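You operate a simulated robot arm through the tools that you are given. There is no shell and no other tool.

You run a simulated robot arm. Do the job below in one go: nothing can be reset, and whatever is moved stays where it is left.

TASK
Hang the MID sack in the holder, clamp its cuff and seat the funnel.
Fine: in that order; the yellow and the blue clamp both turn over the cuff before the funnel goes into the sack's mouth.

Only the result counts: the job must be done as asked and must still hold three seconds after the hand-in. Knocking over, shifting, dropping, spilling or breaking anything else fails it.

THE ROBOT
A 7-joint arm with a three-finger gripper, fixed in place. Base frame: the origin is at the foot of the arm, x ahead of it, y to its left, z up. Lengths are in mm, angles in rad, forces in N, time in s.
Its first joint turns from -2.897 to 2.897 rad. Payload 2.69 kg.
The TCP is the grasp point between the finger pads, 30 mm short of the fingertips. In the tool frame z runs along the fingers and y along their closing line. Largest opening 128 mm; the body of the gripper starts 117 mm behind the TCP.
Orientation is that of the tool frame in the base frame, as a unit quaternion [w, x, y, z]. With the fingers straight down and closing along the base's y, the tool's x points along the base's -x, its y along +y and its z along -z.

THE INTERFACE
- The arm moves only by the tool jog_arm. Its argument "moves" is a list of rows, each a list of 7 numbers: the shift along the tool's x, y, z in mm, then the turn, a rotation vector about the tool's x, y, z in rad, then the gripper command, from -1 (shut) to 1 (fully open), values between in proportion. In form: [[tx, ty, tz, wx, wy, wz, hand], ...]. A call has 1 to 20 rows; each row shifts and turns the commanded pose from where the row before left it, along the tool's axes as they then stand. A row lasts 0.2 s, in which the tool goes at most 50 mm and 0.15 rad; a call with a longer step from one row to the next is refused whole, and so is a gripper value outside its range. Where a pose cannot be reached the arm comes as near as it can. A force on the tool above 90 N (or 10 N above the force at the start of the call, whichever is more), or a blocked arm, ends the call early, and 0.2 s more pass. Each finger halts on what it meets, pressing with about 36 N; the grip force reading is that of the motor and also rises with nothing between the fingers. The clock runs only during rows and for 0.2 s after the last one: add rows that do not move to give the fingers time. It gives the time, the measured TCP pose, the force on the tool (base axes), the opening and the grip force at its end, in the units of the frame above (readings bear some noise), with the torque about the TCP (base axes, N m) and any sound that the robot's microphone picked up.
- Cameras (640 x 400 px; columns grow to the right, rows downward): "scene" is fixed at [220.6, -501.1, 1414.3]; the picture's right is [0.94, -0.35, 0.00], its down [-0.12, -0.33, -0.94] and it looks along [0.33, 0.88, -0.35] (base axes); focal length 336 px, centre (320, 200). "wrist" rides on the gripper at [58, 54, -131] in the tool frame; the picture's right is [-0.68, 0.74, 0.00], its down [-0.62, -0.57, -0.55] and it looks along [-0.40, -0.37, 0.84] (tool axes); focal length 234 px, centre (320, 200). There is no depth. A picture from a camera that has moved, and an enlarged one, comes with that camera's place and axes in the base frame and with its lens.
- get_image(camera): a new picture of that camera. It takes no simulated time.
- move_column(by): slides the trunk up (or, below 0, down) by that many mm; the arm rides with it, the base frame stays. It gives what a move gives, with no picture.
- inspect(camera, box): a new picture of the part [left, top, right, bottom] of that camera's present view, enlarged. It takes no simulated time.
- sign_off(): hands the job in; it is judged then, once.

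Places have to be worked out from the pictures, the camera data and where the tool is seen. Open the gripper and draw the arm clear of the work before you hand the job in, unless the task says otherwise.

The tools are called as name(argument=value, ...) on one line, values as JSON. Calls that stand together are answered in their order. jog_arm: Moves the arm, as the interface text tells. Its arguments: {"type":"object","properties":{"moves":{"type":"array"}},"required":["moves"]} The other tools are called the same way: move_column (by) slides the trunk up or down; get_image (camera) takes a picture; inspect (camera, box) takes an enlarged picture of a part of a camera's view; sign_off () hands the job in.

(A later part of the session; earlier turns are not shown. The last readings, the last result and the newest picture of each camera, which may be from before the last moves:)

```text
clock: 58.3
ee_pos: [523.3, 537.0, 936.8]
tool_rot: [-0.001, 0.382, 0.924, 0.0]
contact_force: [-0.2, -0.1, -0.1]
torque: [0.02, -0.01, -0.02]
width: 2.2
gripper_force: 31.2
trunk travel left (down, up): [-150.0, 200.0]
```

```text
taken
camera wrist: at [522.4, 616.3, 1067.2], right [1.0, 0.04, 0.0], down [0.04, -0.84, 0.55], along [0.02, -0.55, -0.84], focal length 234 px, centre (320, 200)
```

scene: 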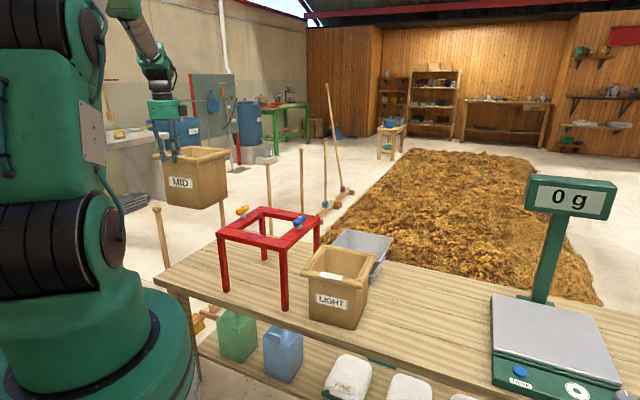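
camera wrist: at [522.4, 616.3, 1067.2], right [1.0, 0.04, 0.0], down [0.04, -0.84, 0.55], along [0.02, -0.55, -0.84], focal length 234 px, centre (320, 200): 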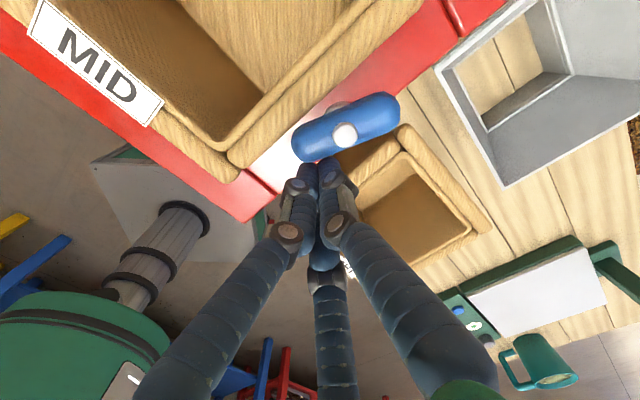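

Blue turns freely in this direction. I continue along the arc to bring it over the cuff.

jog_arm(moves=[[7.6, -1.8, 0, 0, 0, 0, -1], [6.7, -0.7, 0, 0, 0, 0, -1], [6.8, 0.5, 0, 0, 0, 0, -1], [6.6, 1.6, 0, 0, 0, 0, -1], [6.2, 2.8, 0, 0, 0, 0, -1], [4.6, 3, 0, 0, 0, 0, -1], [0, 0, 0, 0, 0, 0, -1]])

get_image(camera="wrist")

inspect(camera="scene", box=[235, 180, 355, 255])

```text
clock: 59.9
ee_pos: [501.7, 567.8, 936.2]
tool_rot: [0.0, 0.382, 0.924, 0.0]
contact_force: [-1.2, -1.0, 0.2]
torque: [-0.02, 0.02, 0.01]
width: 2.2
gripper_force: 31.0
trunk travel left (down, up): [-150.0, 200.0]
```

```text
taken
camera wrist: at [499.1, 647.0, 1067.1], right [1.0, 0.04, 0.0], down [0.04, -0.83, 0.55], along [0.02, -0.55, -0.84], focal length 234 px, centre (320, 200)
```

wrist: 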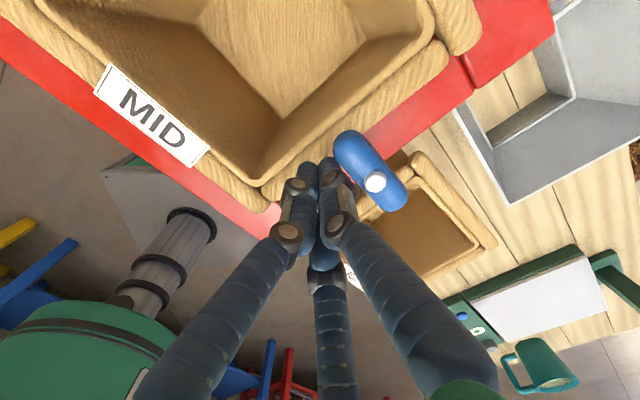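

```text
5.33 times, centred on (295, 218) of scene
camera zoom: at [220.6, -501.1, 1414.3], right [0.94, -0.35, 0.0], down [-0.12, -0.33, -0.94], along [0.33, 0.88, -0.35], focal length 1790 px, centre (453, 107)
```

zoom: 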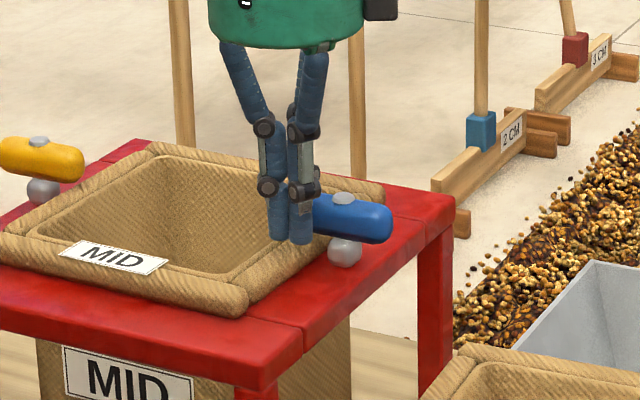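

Blue is nearly across. I zoom in to measure its angle.

inspect(camera="wrist", box=[280, 80, 460, 260])

```text
2.22 times, centred on (370, 170) of wrist
camera zoom: at [499.1, 647.0, 1067.1], right [1.0, 0.04, 0.0], down [0.04, -0.83, 0.55], along [0.02, -0.55, -0.84], focal length 520 px, centre (209, 267)
```

zoom: 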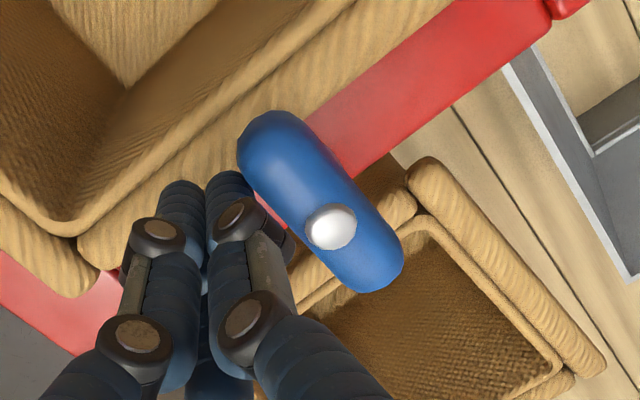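

Blue's axis is about −47°, perpendicular to its bar and over the cuff. I back away and lift, then verify both clamps from above.

jog_arm(moves=[[0, -10, 0, 0, 0, 0, -1], [0, -8, 0, 0, 0, 0, -1], [0, 0, -30, 0, 0, 0, -1], [0, 0, -40, 0, 0, 0, -1], [0, 0, -40, 0, 0, 0, -1], [0, -40, -20, 0, 0, 0, -1], [0, 0, 0, 0, 0, 0, -1]])

get_image(camera="wrist")

inspect(camera="scene", box=[215, 180, 335, 255])

inspect(camera="scene", box=[300, 210, 420, 290])

```text
clock: 61.5
ee_pos: [460.8, 525.8, 1070.0]
tool_rot: [0.0, 0.382, 0.924, 0.0]
contact_force: [0.3, -0.5, 0.4]
torque: [0.08, -0.06, 0.01]
width: 2.1
gripper_force: 31.6
trunk travel left (down, up): [-150.0, 200.0]
```

```text
taken
camera wrist: at [457.2, 605.0, 1200.2], right [1.0, 0.04, 0.0], down [0.04, -0.84, 0.55], along [0.03, -0.55, -0.84], focal length 234 px, centre (320, 200)
```

wrist: 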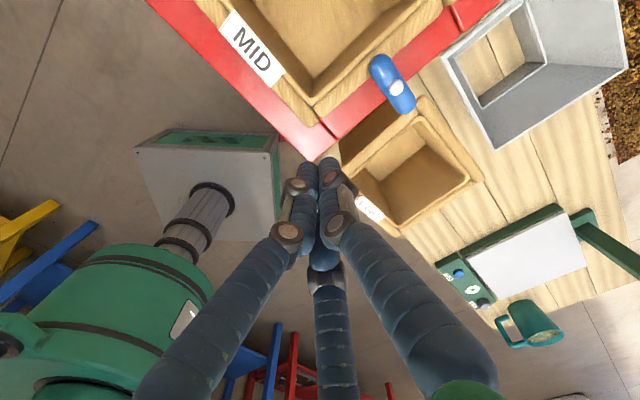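

```text
5.33 times, centred on (275, 218) of scene
camera zoom: at [220.6, -501.1, 1414.3], right [0.94, -0.35, 0.0], down [-0.12, -0.33, -0.94], along [0.33, 0.88, -0.35], focal length 1790 px, centre (560, 107)
```

zoom: 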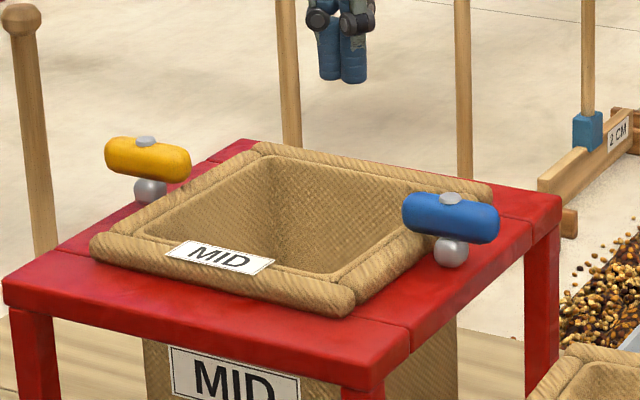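

```text
5.00 times, centred on (360, 250) of scene
camera zoom: at [220.6, -501.1, 1414.3], right [0.94, -0.35, 0.0], down [-0.12, -0.33, -0.94], along [0.33, 0.88, -0.35], focal length 1678 px, centre (120, -50)
```

zoom: 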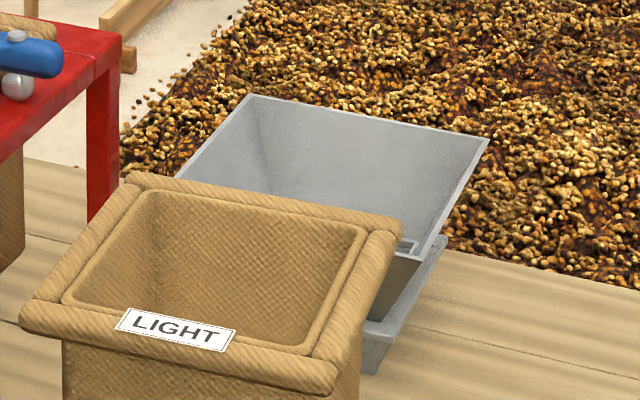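

Both clamps now lie across the cuff. Next is the funnel; I move towards it at height to inspect how it stands and where to grip.

jog_arm(moves=[[-23, 31, 5, 0, 0, 0, -1], [-23, 31, 5, 0, 0, 0, -1], [-23, 31, 10, 0, 0, 0, -1], [-23, 31, 15, 0, 0, 0, -1], [-23, 31, 15, 0, 0, 0, -1], [-23, 31, 15, 0, 0, 0, -1], [0, 0, 0, 0, 0, 0, -1]])

get_image(camera="wrist")

```text
clock: 63.1
ee_pos: [691.2, 561.6, 1001.7]
tool_rot: [0.0, 0.382, 0.924, -0.001]
contact_force: [0.0, 0.6, -1.6]
torque: [0.0, 0.02, 0.0]
width: 2.1
gripper_force: 31.4
trunk travel left (down, up): [-150.0, 200.0]
```

```text
taken
camera wrist: at [688.6, 641.3, 1132.2], right [1.0, 0.04, 0.0], down [0.04, -0.83, 0.55], along [0.02, -0.55, -0.84], focal length 234 px, centre (320, 200)
```

wrist: 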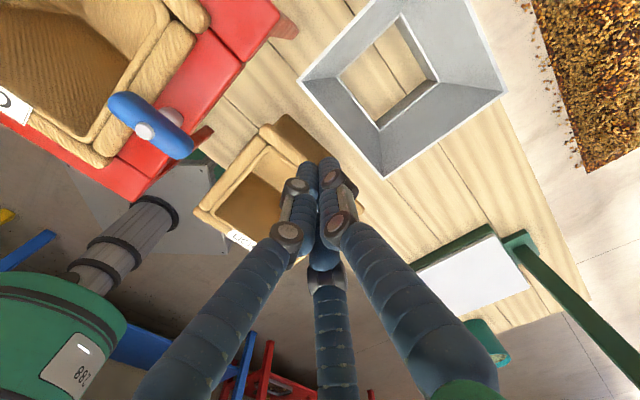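

inspect(camera="wrist", box=[260, 0, 540, 190])

inspect(camera="scene", box=[320, 220, 410, 290])

```text
2.11 times, centred on (400, 95) of wrist
camera zoom: at [688.6, 641.3, 1132.2], right [1.0, 0.04, 0.0], down [0.04, -0.83, 0.55], along [0.02, -0.55, -0.84], focal length 493 px, centre (152, 421)
```

zoom: 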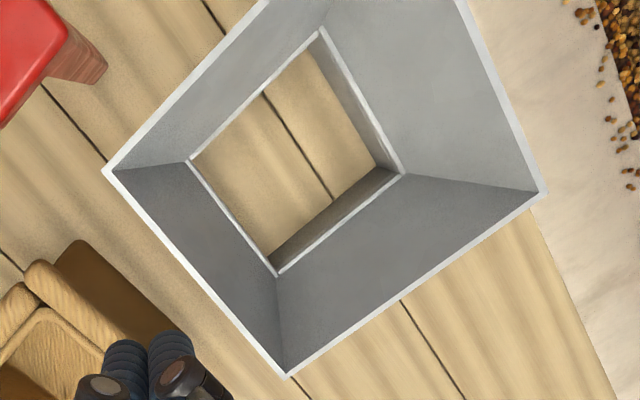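

```text
5.71 times, centred on (365, 255) of scene
camera zoom: at [220.6, -501.1, 1414.3], right [0.94, -0.35, 0.0], down [-0.12, -0.33, -0.94], along [0.33, 0.88, -0.35], focal length 1918 px, centre (63, -114)
```

zoom: 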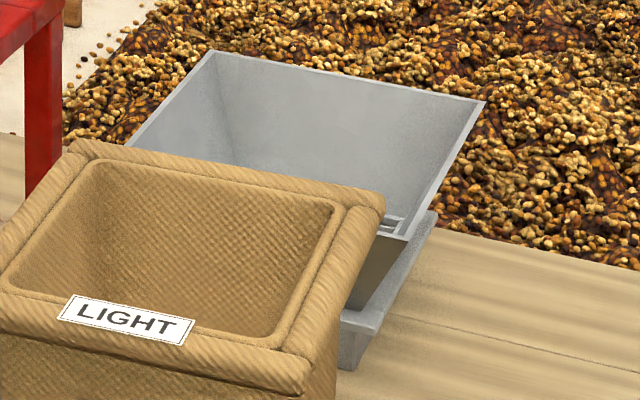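

The funnel is a square hopper (rim ≈ 218 mm, z ≈ 753, walls sloping ~30°), its near rim edge centred around (735, 522), with the LIGHT sack close in front. I check LIGHT's cuff edge since the hand must stay clear of it.

inspect(camera="wrist", box=[180, 90, 400, 270])

inspect(camera="scene", box=[300, 240, 380, 330])

```text
2.22 times, centred on (290, 180) of wrist
camera zoom: at [688.6, 641.3, 1132.2], right [1.0, 0.04, 0.0], down [0.04, -0.83, 0.55], along [0.02, -0.55, -0.84], focal length 520 px, centre (387, 244)
```

zoom: 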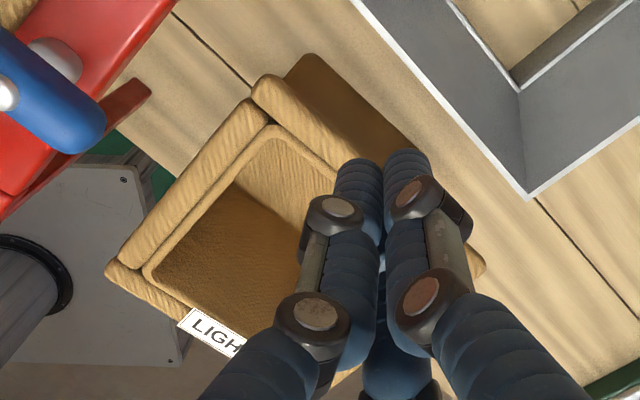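

```text
4.44 times, centred on (340, 285) of scene
camera zoom: at [220.6, -501.1, 1414.3], right [0.94, -0.35, 0.0], down [-0.12, -0.33, -0.94], along [0.33, 0.88, -0.35], focal length 1492 px, centre (231, -178)
```

zoom: 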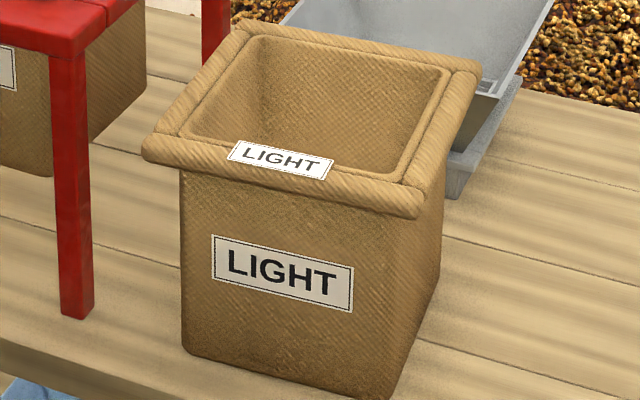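

LIGHT's cuff edge is ~54 mm in front of the funnel's near rim, top about z 818. I'll approach the near wall's middle with a mild 14° outward tilt, first going to a standoff above it with the fingers opened to ~60 mm.

jog_arm(moves=[[-29.5, -16.7, 21, 0, 0, 0, -0.06], [-29.5, -16.7, 21, 0, 0, 0, -0.06], [0, 0, 0, -0.122, 0, 0, -0.06], [0, 0, 0, -0.122, 0, 0, -0.06], [0, 0, 0, 0, 0, 0, -0.06]])

get_image(camera="wrist")

get_image(camera="scene")

```text
clock: 64.3
ee_pos: [706.3, 493.9, 961.1]
tool_rot: [0.046, 0.379, 0.917, 0.113]
contact_force: [-0.1, -0.6, 1.1]
torque: [0.0, -0.03, -0.01]
width: 59.9
gripper_force: 0.0
trunk travel left (down, up): [-150.0, 200.0]
```

```text
taken
camera wrist: at [680.3, 551.7, 1100.7], right [0.98, 0.03, 0.18], down [-0.04, -0.92, 0.4], along [0.18, -0.4, -0.9], focal length 234 px, centre (320, 200)
```

wrist: 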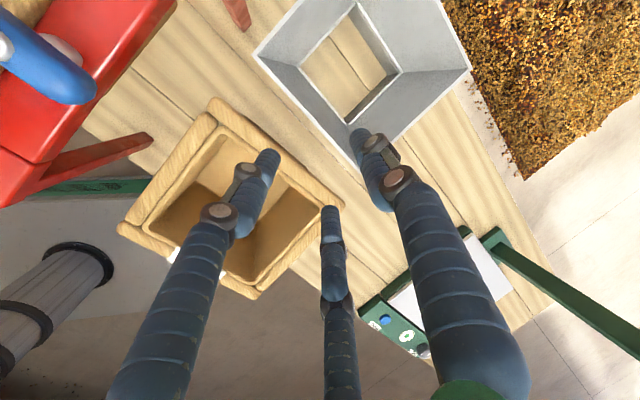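

```text
taken
```

scene: 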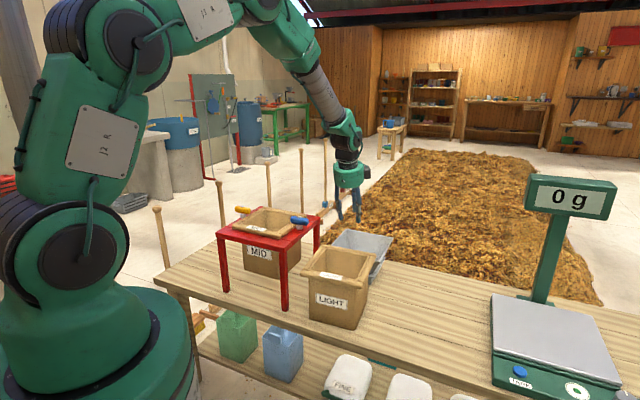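

The standoff pose is good and the funnel's rim is fully visible. I zoom in to refine the rim position.

inspect(camera="wrist", box=[240, 0, 500, 180])

inspect(camera="scene", box=[300, 170, 420, 300])

```text
2.22 times, centred on (370, 90) of wrist
camera zoom: at [680.3, 551.7, 1100.7], right [0.98, 0.03, 0.18], down [-0.04, -0.92, 0.4], along [0.18, -0.4, -0.9], focal length 520 px, centre (209, 444)
```

zoom: 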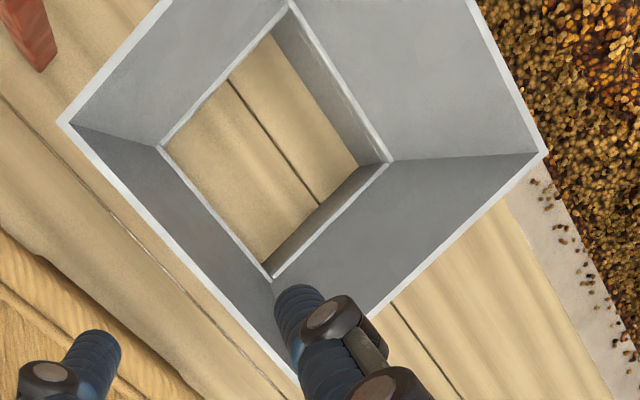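

```text
3.08 times, centred on (360, 235) of scene
camera zoom: at [220.6, -501.1, 1414.3], right [0.94, -0.35, 0.0], down [-0.12, -0.33, -0.94], along [0.33, 0.88, -0.35], focal length 1033 px, centre (197, 92)
```

zoom: 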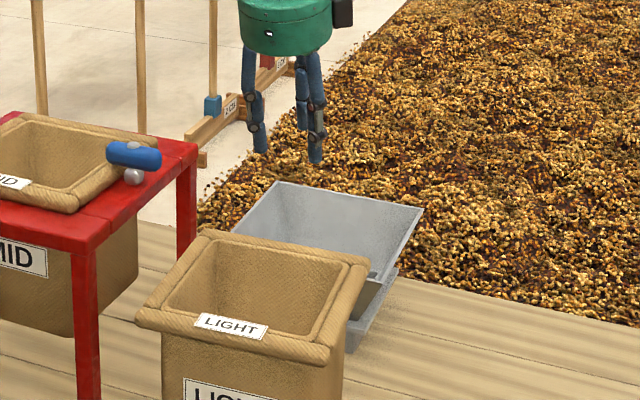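

Rim corners agree across views (near edge mid ≈ (735, 523.6, 753), wall slope ~29°). I descend along the tool axis to about 60 mm short of the grasp and check.

jog_arm(moves=[[0.5, -2.7, 40, 0, 0, 0, -0.06], [0, 0, 40, 0, 0, 0, -0.06], [0, 0, 40, 0, 0, 0, -0.06], [0, 0, 30, 0, 0, 0, -0.06], [0, 0, 0, 0, 0, 0, -0.06]])

get_image(camera="wrist")

inspect(camera="scene", box=[300, 190, 420, 300])

```text
clock: 65.5
ee_pos: [731.6, 520.1, 812.9]
tool_rot: [0.046, 0.379, 0.917, 0.113]
contact_force: [0.9, 0.5, -0.5]
torque: [0.01, -0.01, 0.01]
width: 60.1
gripper_force: 0.2
trunk travel left (down, up): [-150.0, 200.0]
```

```text
taken
camera wrist: at [705.5, 576.2, 952.7], right [0.98, 0.03, 0.18], down [-0.04, -0.92, 0.4], along [0.17, -0.4, -0.9], focal length 234 px, centre (320, 200)
```

wrist: 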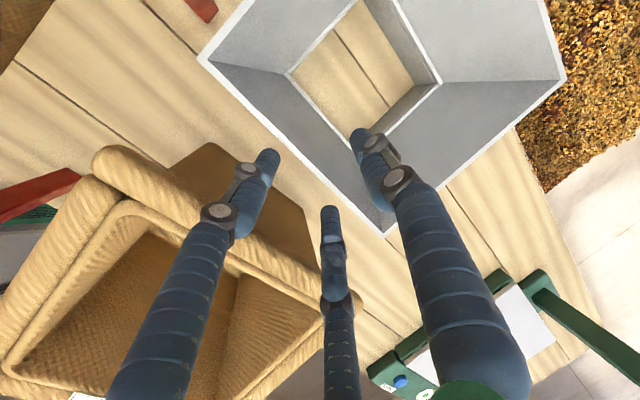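

```text
3.64 times, centred on (360, 245) of scene
camera zoom: at [220.6, -501.1, 1414.3], right [0.94, -0.35, 0.0], down [-0.12, -0.33, -0.94], along [0.33, 0.88, -0.35], focal length 1221 px, centre (174, 36)
```

zoom: 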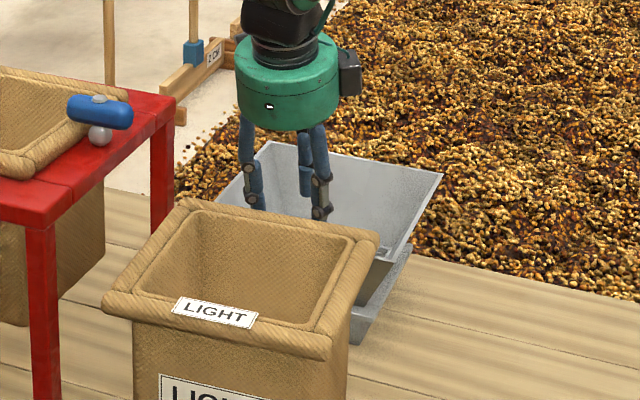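

Clear on both sides: the outer fingertips are in the gap between LIGHT and the rim, the third finger inside the hopper. I descend the rest slowly.

jog_arm(moves=[[0, -1, 15, 0, 0, 0, -0.06], [0, 0, 15, 0, 0, 0, -0.06], [0, 0, 15, 0, 0, 0, -0.06], [0, 0, 10, 0, 0, 0, -0.06], [0, 0, 0, 0, 0, 0, -0.06]])

get_image(camera="wrist")

inspect(camera="scene", box=[300, 190, 420, 300])

```text
clock: 66.7
ee_pos: [740.1, 527.8, 759.0]
tool_rot: [0.047, 0.38, 0.917, 0.113]
contact_force: [0.2, 0.8, 0.5]
torque: [0.0, 0.03, 0.01]
width: 60.2
gripper_force: 0.0
trunk travel left (down, up): [-150.0, 200.0]
```

```text
taken
camera wrist: at [714.0, 584.5, 899.3], right [0.98, 0.03, 0.18], down [-0.04, -0.92, 0.4], along [0.17, -0.4, -0.9], focal length 234 px, centre (320, 200)
```

wrist: 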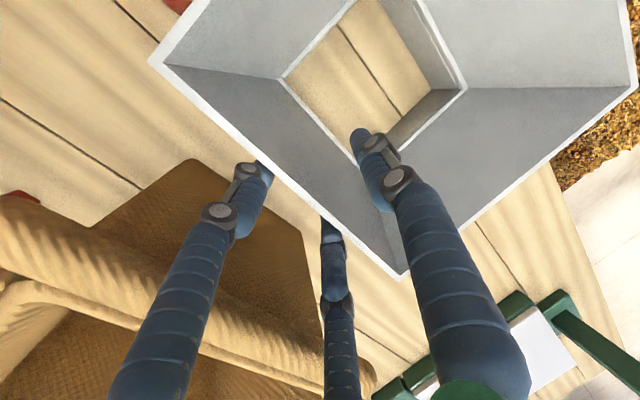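

```text
3.64 times, centred on (360, 245) of scene
camera zoom: at [220.6, -501.1, 1414.3], right [0.94, -0.35, 0.0], down [-0.12, -0.33, -0.94], along [0.33, 0.88, -0.35], focal length 1221 px, centre (174, 36)
```

zoom: 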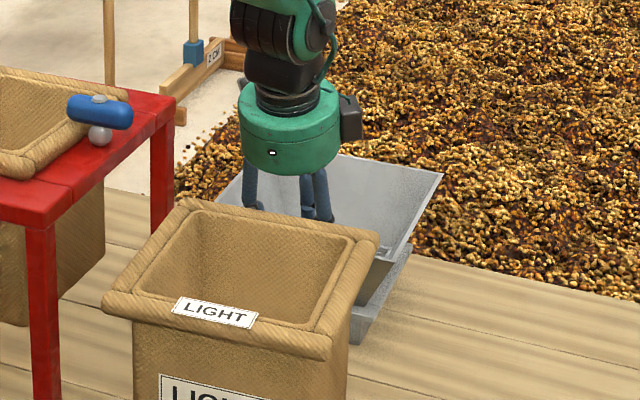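

Everything clear; I go the last ~18 mm down and then close the fingers on the wall.

jog_arm(moves=[[0, 0, 6, 0, 0, 0, -0.06], [0, 0, 6, 0, 0, 0, -0.06], [0, 0, 6, 0, 0, 0, -0.06], [0, 0, 0, 0, 0, 0, -0.06]])

get_image(camera="wrist")

inspect(camera="scene", box=[310, 200, 420, 300])

```text
clock: 67.7
ee_pos: [742.3, 531.7, 741.9]
tool_rot: [0.046, 0.379, 0.917, 0.112]
contact_force: [0.9, -0.6, 0.1]
torque: [-0.06, -0.01, -0.02]
width: 60.3
gripper_force: 0.0
trunk travel left (down, up): [-150.0, 200.0]
```

```text
taken
camera wrist: at [717.1, 587.8, 882.3], right [0.98, 0.03, 0.18], down [-0.04, -0.92, 0.4], along [0.17, -0.4, -0.9], focal length 234 px, centre (320, 200)
```

wrist: 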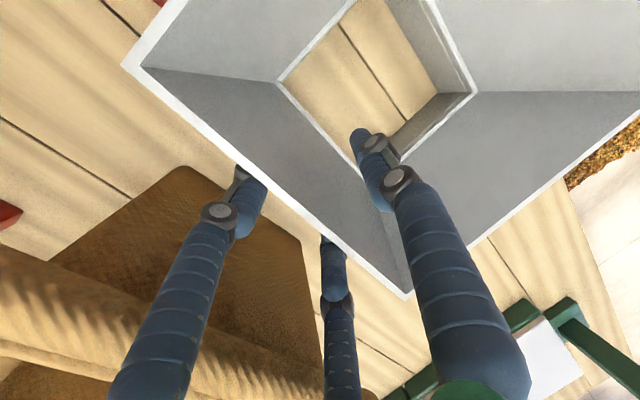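

```text
4.00 times, centred on (365, 250) of scene
camera zoom: at [220.6, -501.1, 1414.3], right [0.94, -0.35, 0.0], down [-0.12, -0.33, -0.94], along [0.33, 0.88, -0.35], focal length 1343 px, centre (140, 0)
```

zoom: 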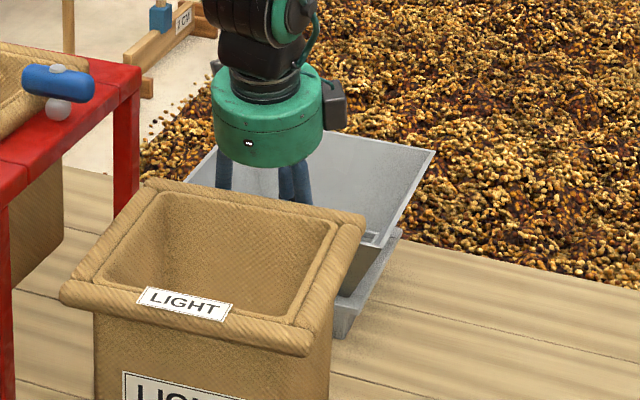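

In position with no contact. I close gradually on the wall.

jog_arm(moves=[[0, 0, 0, 0, 0, 0, -0.3], [0, 0, 0, 0, 0, 0, -0.5], [0, 0, 0, 0, 0, 0, -0.7], [0, 0, 0, 0, 0, 0, -0.85], [0, 0, 0, 0, 0, 0, -1], [0, 0, 0, 0, 0, 0, -1], [0, 0, 0, 0, 0, 0, -1]])

get_image(camera="wrist")

inspect(camera="scene", box=[310, 200, 420, 300])

```text
clock: 69.3
ee_pos: [743.4, 531.6, 745.4]
tool_rot: [0.046, 0.378, 0.917, 0.114]
contact_force: [8.7, -0.5, 14.7]
torque: [1.98, -2.75, -1.12]
width: 21.1
gripper_force: 35.5
trunk travel left (down, up): [-150.0, 200.0]
```

```text
taken
camera wrist: at [717.3, 587.4, 883.8], right [0.98, 0.03, 0.18], down [-0.05, -0.92, 0.39], along [0.18, -0.4, -0.9], focal length 234 px, centre (320, 200)
```

wrist: 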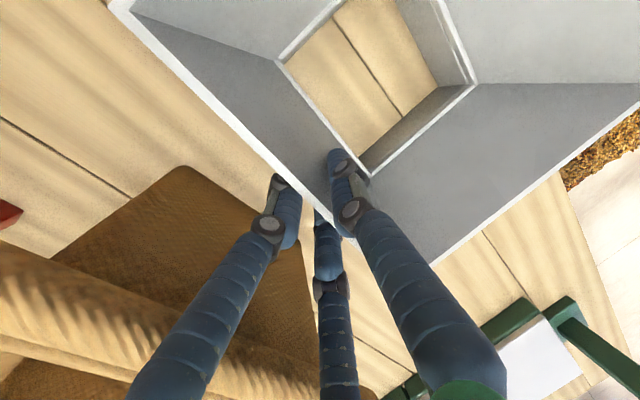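

```text
4.00 times, centred on (365, 250) of scene
camera zoom: at [220.6, -501.1, 1414.3], right [0.94, -0.35, 0.0], down [-0.12, -0.33, -0.94], along [0.33, 0.88, -0.35], focal length 1343 px, centre (140, 0)
```

zoom: 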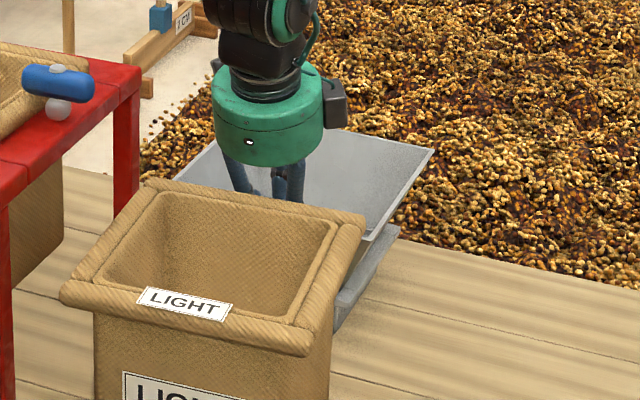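

The grip closed at 21 mm and the funnel's near side seems to have lifted a little (forces ~17 N). I look closer before lifting.

inspect(camera="wrist", box=[100, 0, 640, 300])

inspect(camera="scene", box=[340, 220, 420, 290])

```text
1.19 times, centred on (370, 150) of wrist
camera zoom: at [717.3, 587.4, 883.8], right [0.98, 0.03, 0.18], down [-0.05, -0.92, 0.39], along [0.18, -0.4, -0.9], focal length 278 px, centre (261, 259)
```

zoom: 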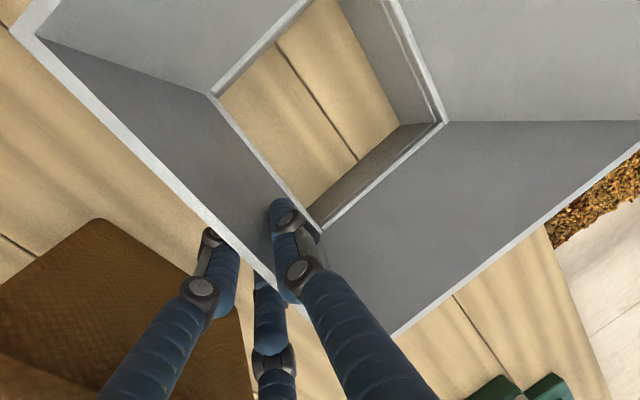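

```text
5.71 times, centred on (380, 255) of scene
camera zoom: at [220.6, -501.1, 1414.3], right [0.94, -0.35, 0.0], down [-0.12, -0.33, -0.94], along [0.33, 0.88, -0.35], focal length 1918 px, centre (-23, -114)
```

zoom: 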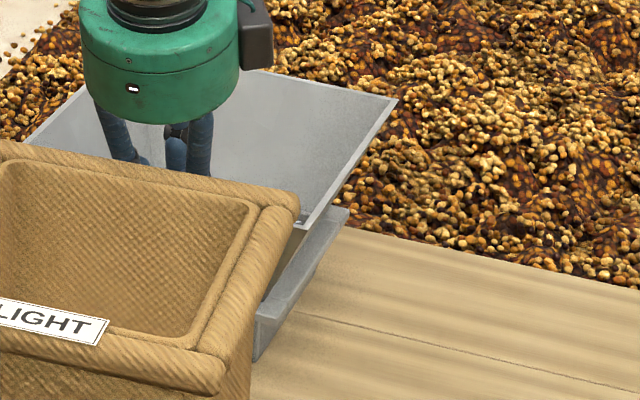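

The squeeze rotated the near side up a few degrees so its far bottom edge presses on the bench. I lift gently to relieve this and watch the load.

jog_arm(moves=[[0, 1.2, -5, 0, 0, 0, -1], [0, 1.2, -5, 0, 0, 0, -1], [0, 1.2, -5, 0, 0, 0, -1], [0, 0, 0, 0, 0, 0, -1]])

get_image(camera="wrist")

inspect(camera="scene", box=[310, 200, 420, 300])

```text
clock: 70.3
ee_pos: [743.7, 531.7, 757.3]
tool_rot: [0.046, 0.378, 0.918, 0.113]
contact_force: [0.1, -0.1, 1.9]
torque: [0.58, -0.17, -0.15]
width: 17.1
gripper_force: 36.7
trunk travel left (down, up): [-150.0, 200.0]
```

```text
taken
camera wrist: at [717.6, 587.7, 897.0], right [0.98, 0.03, 0.18], down [-0.04, -0.92, 0.4], along [0.17, -0.4, -0.9], focal length 234 px, centre (320, 200)
```

wrist: 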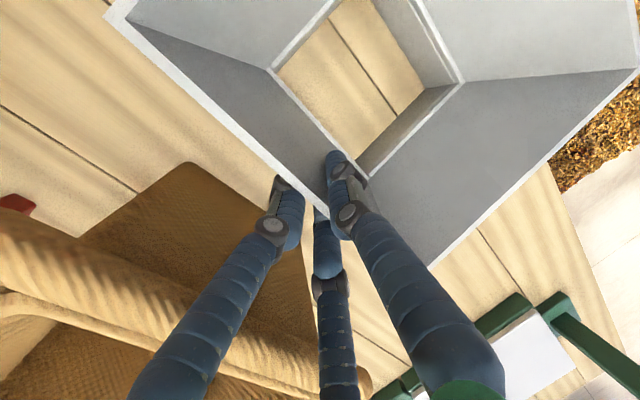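

```text
4.00 times, centred on (365, 250) of scene
camera zoom: at [220.6, -501.1, 1414.3], right [0.94, -0.35, 0.0], down [-0.12, -0.33, -0.94], along [0.33, 0.88, -0.35], focal length 1343 px, centre (140, 0)
```

zoom: 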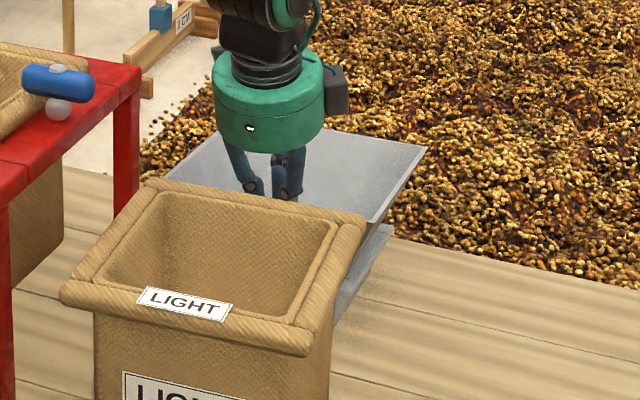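

The load is nearly gone and the grip holds (17 mm). I keep lifting while tilting the tool further outward so the funnel comes level.

jog_arm(moves=[[0, 2, -7.8, -0.05, 0, 0, -1], [0, 2.4, -7.6, -0.05, 0, 0, -1], [0, 2.7, -7.5, -0.05, 0, 0, -1], [0, 3, -7.4, -0.05, 0, 0, -1], [0, 0, 0, 0, 0, 0, -1]])

get_image(camera="wrist")

inspect(camera="scene", box=[310, 190, 420, 290])

```text
clock: 71.5
ee_pos: [742.7, 532.0, 790.4]
tool_rot: [0.084, 0.372, 0.902, 0.203]
contact_force: [0.1, 0.3, -4.2]
torque: [-0.28, 0.21, -0.01]
width: 10.1
gripper_force: 35.5
trunk travel left (down, up): [-150.0, 200.0]
```

```text
taken
camera wrist: at [697.8, 568.3, 930.8], right [0.95, -0.01, 0.32], down [-0.09, -0.96, 0.25], along [0.3, -0.27, -0.91], focal length 234 px, centre (320, 200)
```

wrist: 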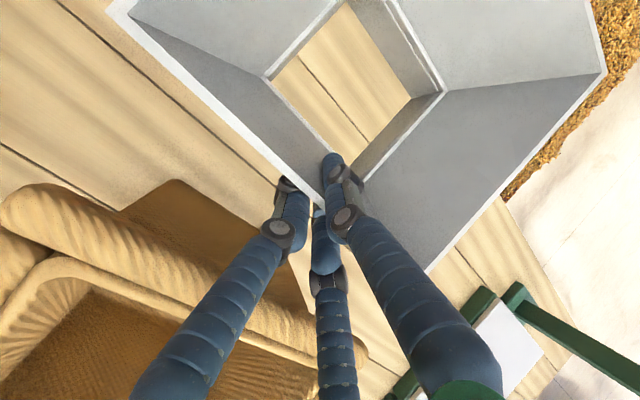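

```text
4.00 times, centred on (365, 240) of scene
camera zoom: at [220.6, -501.1, 1414.3], right [0.94, -0.35, 0.0], down [-0.12, -0.33, -0.94], along [0.33, 0.88, -0.35], focal length 1343 px, centre (140, 40)
```

zoom: 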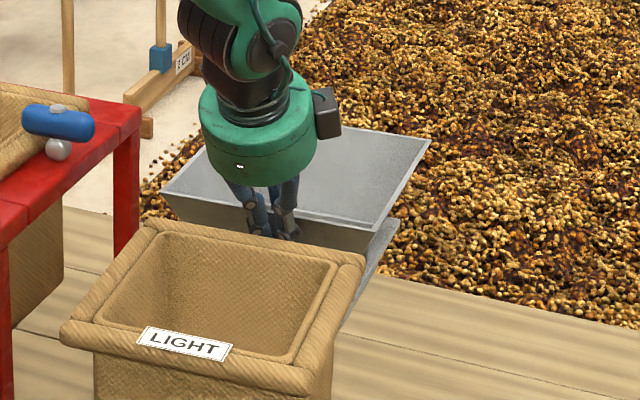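

The funnel hangs from the grip (≈4 N). I lift it further straight up, clear of LIGHT.

jog_arm(moves=[[0, 8.6, -18.1, 0, 0, 0, -1], [0, 12.9, -27.1, 0, 0, 0, -1], [0, 12.9, -27.1, 0, 0, 0, -1], [0, 12.9, -27.1, 0, 0, 0, -1], [0, 8.6, -18.1, 0, 0, 0, -1], [0, 0, 0, 0, 0, 0, -1]])

get_image(camera="wrist")

inspect(camera="scene", box=[290, 140, 430, 270])

```text
clock: 72.9
ee_pos: [743.6, 532.4, 921.9]
tool_rot: [0.083, 0.373, 0.902, 0.203]
contact_force: [-1.0, -0.1, -3.2]
torque: [-0.25, 0.23, 0.04]
width: 10.2
gripper_force: 36.3
trunk travel left (down, up): [-150.0, 200.0]
```

```text
taken
camera wrist: at [697.6, 567.9, 1062.6], right [0.95, -0.01, 0.32], down [-0.09, -0.96, 0.25], along [0.3, -0.27, -0.91], focal length 234 px, centre (320, 200)
```

wrist: 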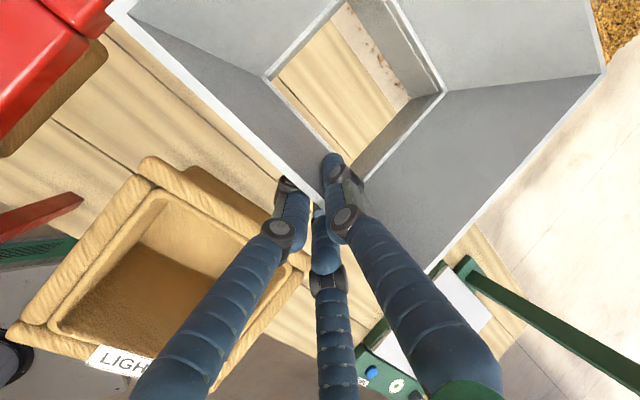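

```text
3.08 times, centred on (360, 205) of scene
camera zoom: at [220.6, -501.1, 1414.3], right [0.94, -0.35, 0.0], down [-0.12, -0.33, -0.94], along [0.33, 0.88, -0.35], focal length 1033 px, centre (197, 185)
```

zoom: 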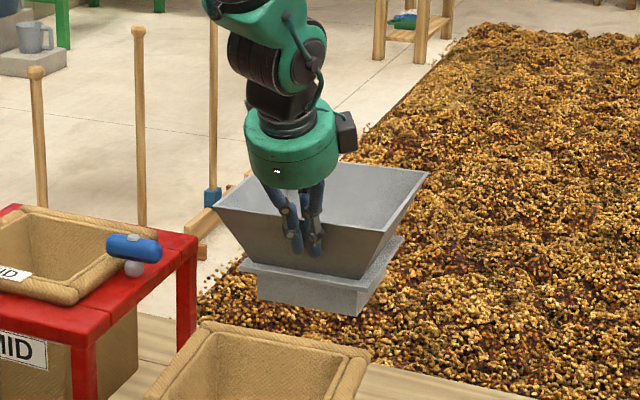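

The funnel is in the air and its shape is clear: hopper, a small flange, and a square collar below. I zoom in to measure it and its tilt.

inspect(camera="scene", box=[330, 185, 390, 250])

inspect(camera="wrist", box=[90, 0, 640, 300])

```text
6.15 times, centred on (360, 218) of scene
camera zoom: at [220.6, -501.1, 1414.3], right [0.94, -0.35, 0.0], down [-0.12, -0.33, -0.94], along [0.33, 0.88, -0.35], focal length 2066 px, centre (74, 92)
```

zoom: 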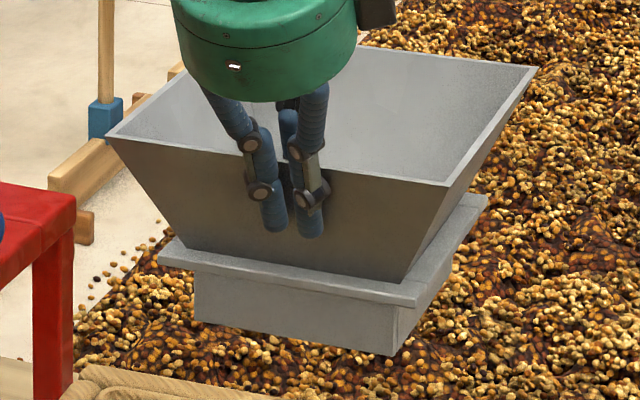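

```text
1.16 times, centred on (365, 150) of wrist
camera zoom: at [697.6, 567.9, 1062.6], right [0.95, -0.01, 0.32], down [-0.09, -0.96, 0.25], along [0.3, -0.27, -0.91], focal length 272 px, centre (268, 258)
```

zoom: 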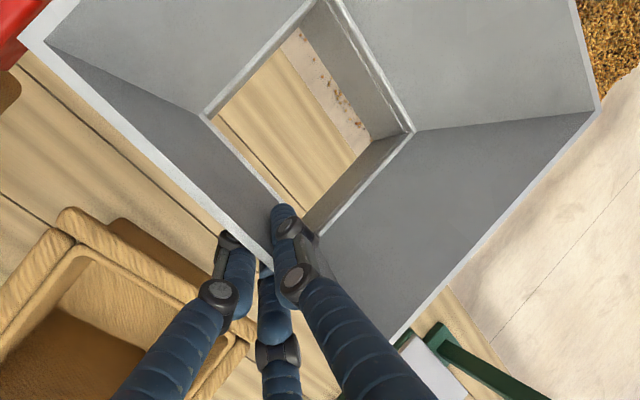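

The funnel is close to level: rim ~219, flange ~174, collar ~134 mm square; its centre is about (811, 613) with the TCP at (744, 532). I lift it further so the collar clears the clamps.

jog_arm(moves=[[0, 8.6, -18.1, 0, 0, 0, -1], [0, 12.9, -27.1, 0, 0, 0, -1], [0, 12.9, -27.1, 0, 0, 0, -1], [0, 12.9, -27.1, 0, 0, 0, -1], [0, 8.6, -18.1, 0, 0, 0, -1], [0, 4, -9, 0, 0, 0, -1], [0, 0, 0, 0, 0, 0, -1]])

inspect(camera="scene", box=[290, 110, 430, 240])

```text
clock: 74.5
ee_pos: [743.3, 532.9, 1062.2]
tool_rot: [0.084, 0.373, 0.902, 0.203]
contact_force: [-0.2, -0.7, -2.9]
torque: [-0.23, 0.23, 0.0]
width: 9.9
gripper_force: 36.1
trunk travel left (down, up): [-150.0, 200.0]
```

```text
3.08 times, centred on (360, 175) of scene
camera zoom: at [220.6, -501.1, 1414.3], right [0.94, -0.35, 0.0], down [-0.12, -0.33, -0.94], along [0.33, 0.88, -0.35], focal length 1033 px, centre (197, 277)
```

zoom: 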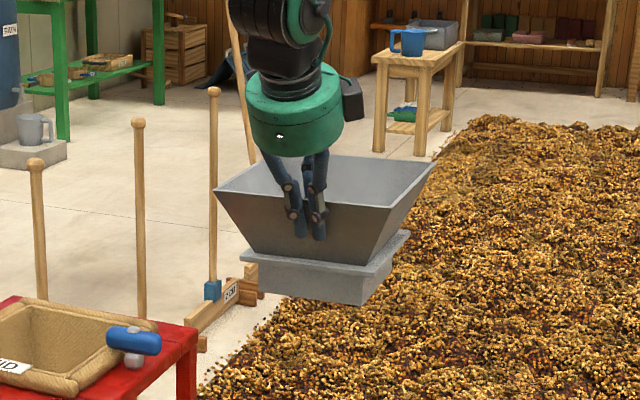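

Collar bottom is at about z 958, above the clamps. I carry the funnel over towards the frame.

jog_arm(moves=[[14, -10, -4.7, 0, 0, 0, -1], [26, -18, -8.5, 0, 0, 0, -1], [29, -19.8, -9.4, 0, 0, 0, -1], [29, -19.8, -9.4, 0, 0, 0, -1], [29, -19.8, -9.4, 0, 0, 0, -1], [29, -19.8, -9.4, 0, 0, 0, -1], [29, -19.8, -9.4, 0, 0, 0, -1], [29, -19.8, -9.4, 0, 0, 0, -1], [29, -19.8, -9.4, 0, 0, 0, -1], [26, -18, -8.5, 0, 0, 0, -1], [14, -10, -4.7, 0, 0, 0, -1], [6.5, -3.2, -1.4, 0, 0, 0, -1], [0, 0, 0, 0, 0, 0, -1], [0, 0, 0, 0, 0, 0, -1]])

get_image(camera="wrist")

inspect(camera="scene", box=[200, 120, 340, 250])

```text
clock: 77.5
ee_pos: [382.4, 580.6, 1059.7]
tool_rot: [0.084, 0.373, 0.901, 0.203]
contact_force: [1.3, -0.2, -2.8]
torque: [-0.28, 0.22, 0.02]
width: 9.9
gripper_force: 35.9
trunk travel left (down, up): [-150.0, 200.0]
```

```text
taken
camera wrist: at [336.4, 617.5, 1200.4], right [0.95, -0.01, 0.32], down [-0.09, -0.96, 0.25], along [0.3, -0.27, -0.91], focal length 234 px, centre (320, 200)
```

wrist: 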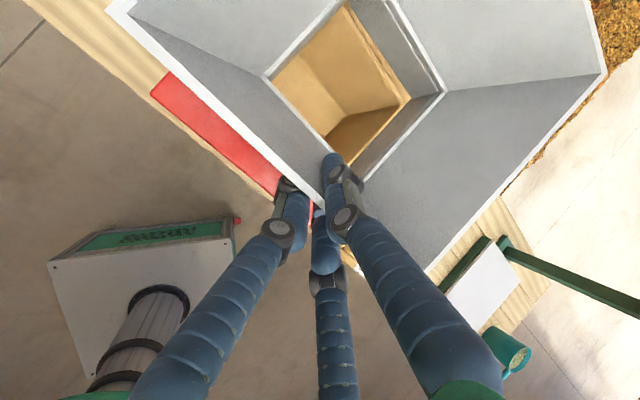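

```text
3.08 times, centred on (270, 185) of scene
camera zoom: at [220.6, -501.1, 1414.3], right [0.94, -0.35, 0.0], down [-0.12, -0.33, -0.94], along [0.33, 0.88, -0.35], focal length 1033 px, centre (474, 246)
```

zoom: 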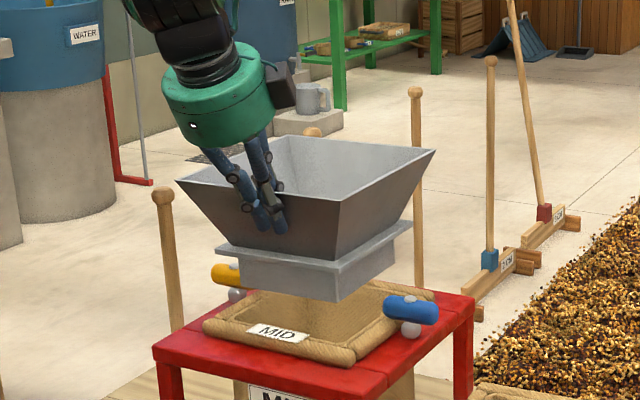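

The funnel is above the sack. I zoom both views to align collar to mouth precisely.

inspect(camera="scene", box=[210, 150, 310, 250])

inspect(camera="wrist", box=[90, 0, 640, 300])

inspect(camera="wrist", box=[250, 0, 460, 200])

```text
4.00 times, centred on (260, 200) of scene
camera zoom: at [220.6, -501.1, 1414.3], right [0.94, -0.35, 0.0], down [-0.12, -0.33, -0.94], along [0.33, 0.88, -0.35], focal length 1343 px, centre (560, 200)
```

zoom: 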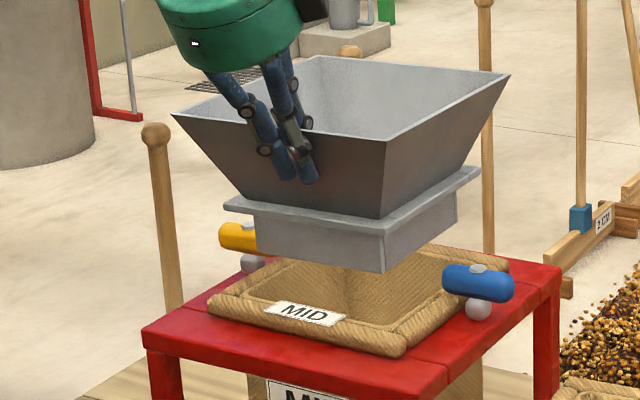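

```text
1.16 times, centred on (365, 150) of wrist
camera zoom: at [336.4, 617.5, 1200.4], right [0.95, -0.01, 0.32], down [-0.09, -0.96, 0.25], along [0.3, -0.27, -0.91], focal length 272 px, centre (268, 258)
```

zoom: 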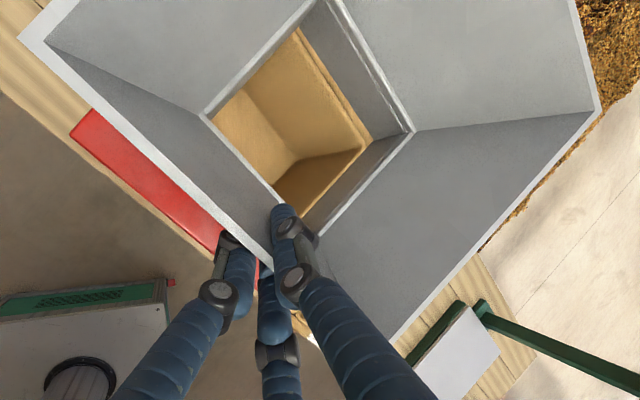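

```text
2.00 times, centred on (355, 100) of wrist
camera zoom: at [336.4, 617.5, 1200.4], right [0.95, -0.01, 0.32], down [-0.09, -0.96, 0.25], along [0.3, -0.27, -0.91], focal length 468 px, centre (250, 400)
```

zoom: 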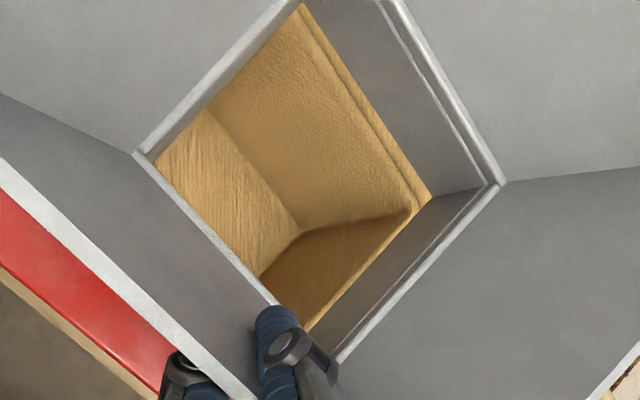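

From the wrist view the rim centre is about (449, 662), the throat (446.5, 660): a ~2.4° droop, yaw well aligned; the mouth centre is about (451, 664). I correct the tilt and shift 3 mm, then re-measure.

jog_arm(moves=[[0, 0, 0, -0.02, 0, 0, -1], [0, 0, 0, -0.02, 0, 0, -1], [-0.3, 2.9, 1.4, 0, 0, 0, -1], [0, 0, 0, 0, 0, 0, -1], [0, 0, 0, 0, 0, 0, -1]])

inspect(camera="wrist", box=[90, 0, 640, 300])

inspect(camera="wrist", box=[250, 0, 460, 200])

inspect(camera="scene", box=[210, 150, 310, 250])

```text
clock: 78.7
ee_pos: [386.4, 582.7, 1060.0]
tool_rot: [0.091, 0.371, 0.897, 0.221]
contact_force: [1.1, 0.2, -2.9]
torque: [-0.28, 0.21, 0.0]
width: 10.3
gripper_force: 35.9
trunk travel left (down, up): [-150.0, 200.0]
```

```text
1.16 times, centred on (365, 150) of wrist
camera zoom: at [336.2, 615.2, 1200.3], right [0.94, -0.01, 0.34], down [-0.1, -0.97, 0.22], along [0.33, -0.24, -0.91], focal length 272 px, centre (268, 258)
```

zoom: 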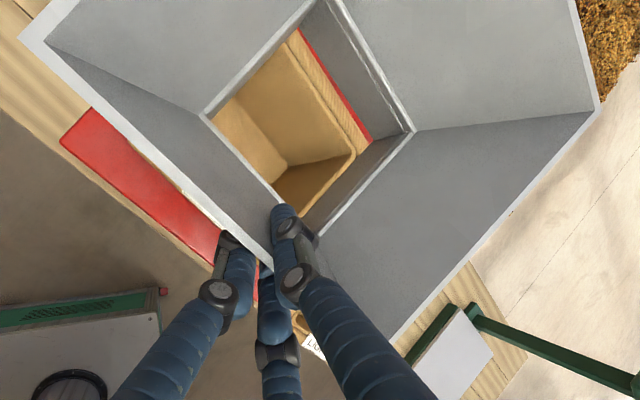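

```text
2.00 times, centred on (355, 100) of wrist
camera zoom: at [336.2, 615.2, 1200.3], right [0.94, -0.01, 0.34], down [-0.1, -0.97, 0.22], along [0.33, -0.24, -0.91], focal length 468 px, centre (250, 400)
```

zoom: 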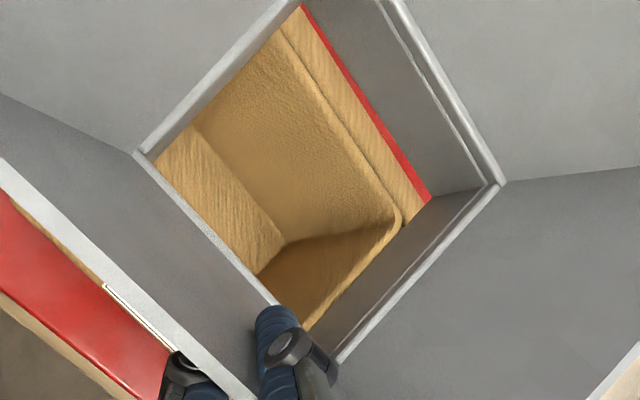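

```text
4.00 times, centred on (260, 200) of scene
camera zoom: at [220.6, -501.1, 1414.3], right [0.94, -0.35, 0.0], down [-0.12, -0.33, -0.94], along [0.33, 0.88, -0.35], focal length 1343 px, centre (560, 200)
```

zoom: 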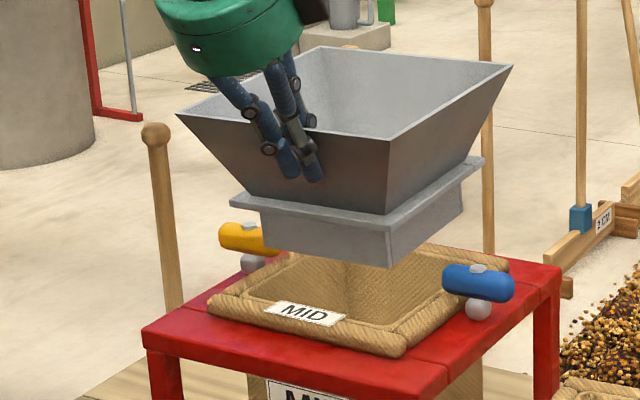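

Scene and wrist measurements show the +x side about 2.5° high; centre is already within ~2 mm. I level it (undo part of the tilt and roll slightly) and re-check.

jog_arm(moves=[[0, 0, 0, 0.015, 0.0135, 0.007, -1], [0, 0, 0, 0.015, 0.0135, 0.007, -1], [0, 0, 0, 0, 0, 0, -1], [0, 0, 0, 0, 0, 0, -1]])

inspect(camera="scene", box=[215, 150, 305, 240])

inspect(camera="wrist", box=[90, 0, 640, 300])

```text
clock: 79.7
ee_pos: [385.5, 582.6, 1059.3]
tool_rot: [0.072, 0.375, 0.899, 0.214]
contact_force: [1.0, -0.2, -3.2]
torque: [-0.23, 0.2, -0.01]
width: 10.1
gripper_force: 35.5
trunk travel left (down, up): [-150.0, 200.0]
```

```text
4.44 times, centred on (260, 195) of scene
camera zoom: at [220.6, -501.1, 1414.3], right [0.94, -0.35, 0.0], down [-0.12, -0.33, -0.94], along [0.33, 0.88, -0.35], focal length 1492 px, centre (587, 222)
```

zoom: 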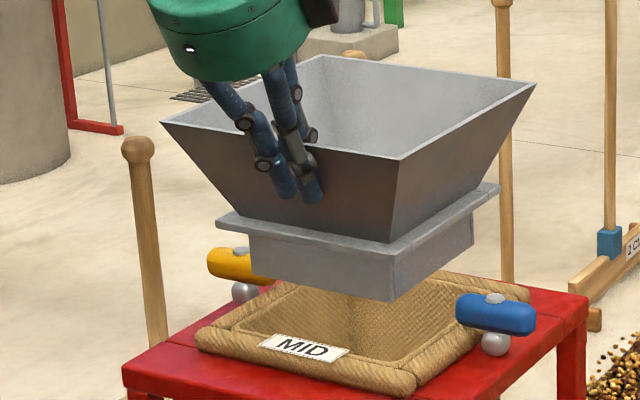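

```text
1.16 times, centred on (365, 150) of wrist
camera zoom: at [342.4, 615.2, 1202.0], right [0.95, -0.01, 0.3], down [-0.09, -0.97, 0.23], along [0.29, -0.24, -0.93], focal length 272 px, centre (268, 258)
```

zoom: 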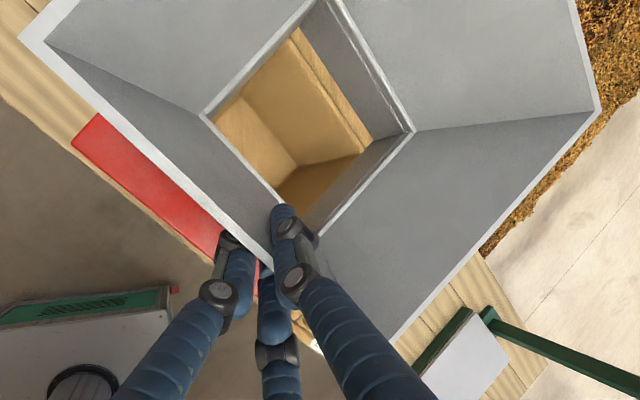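

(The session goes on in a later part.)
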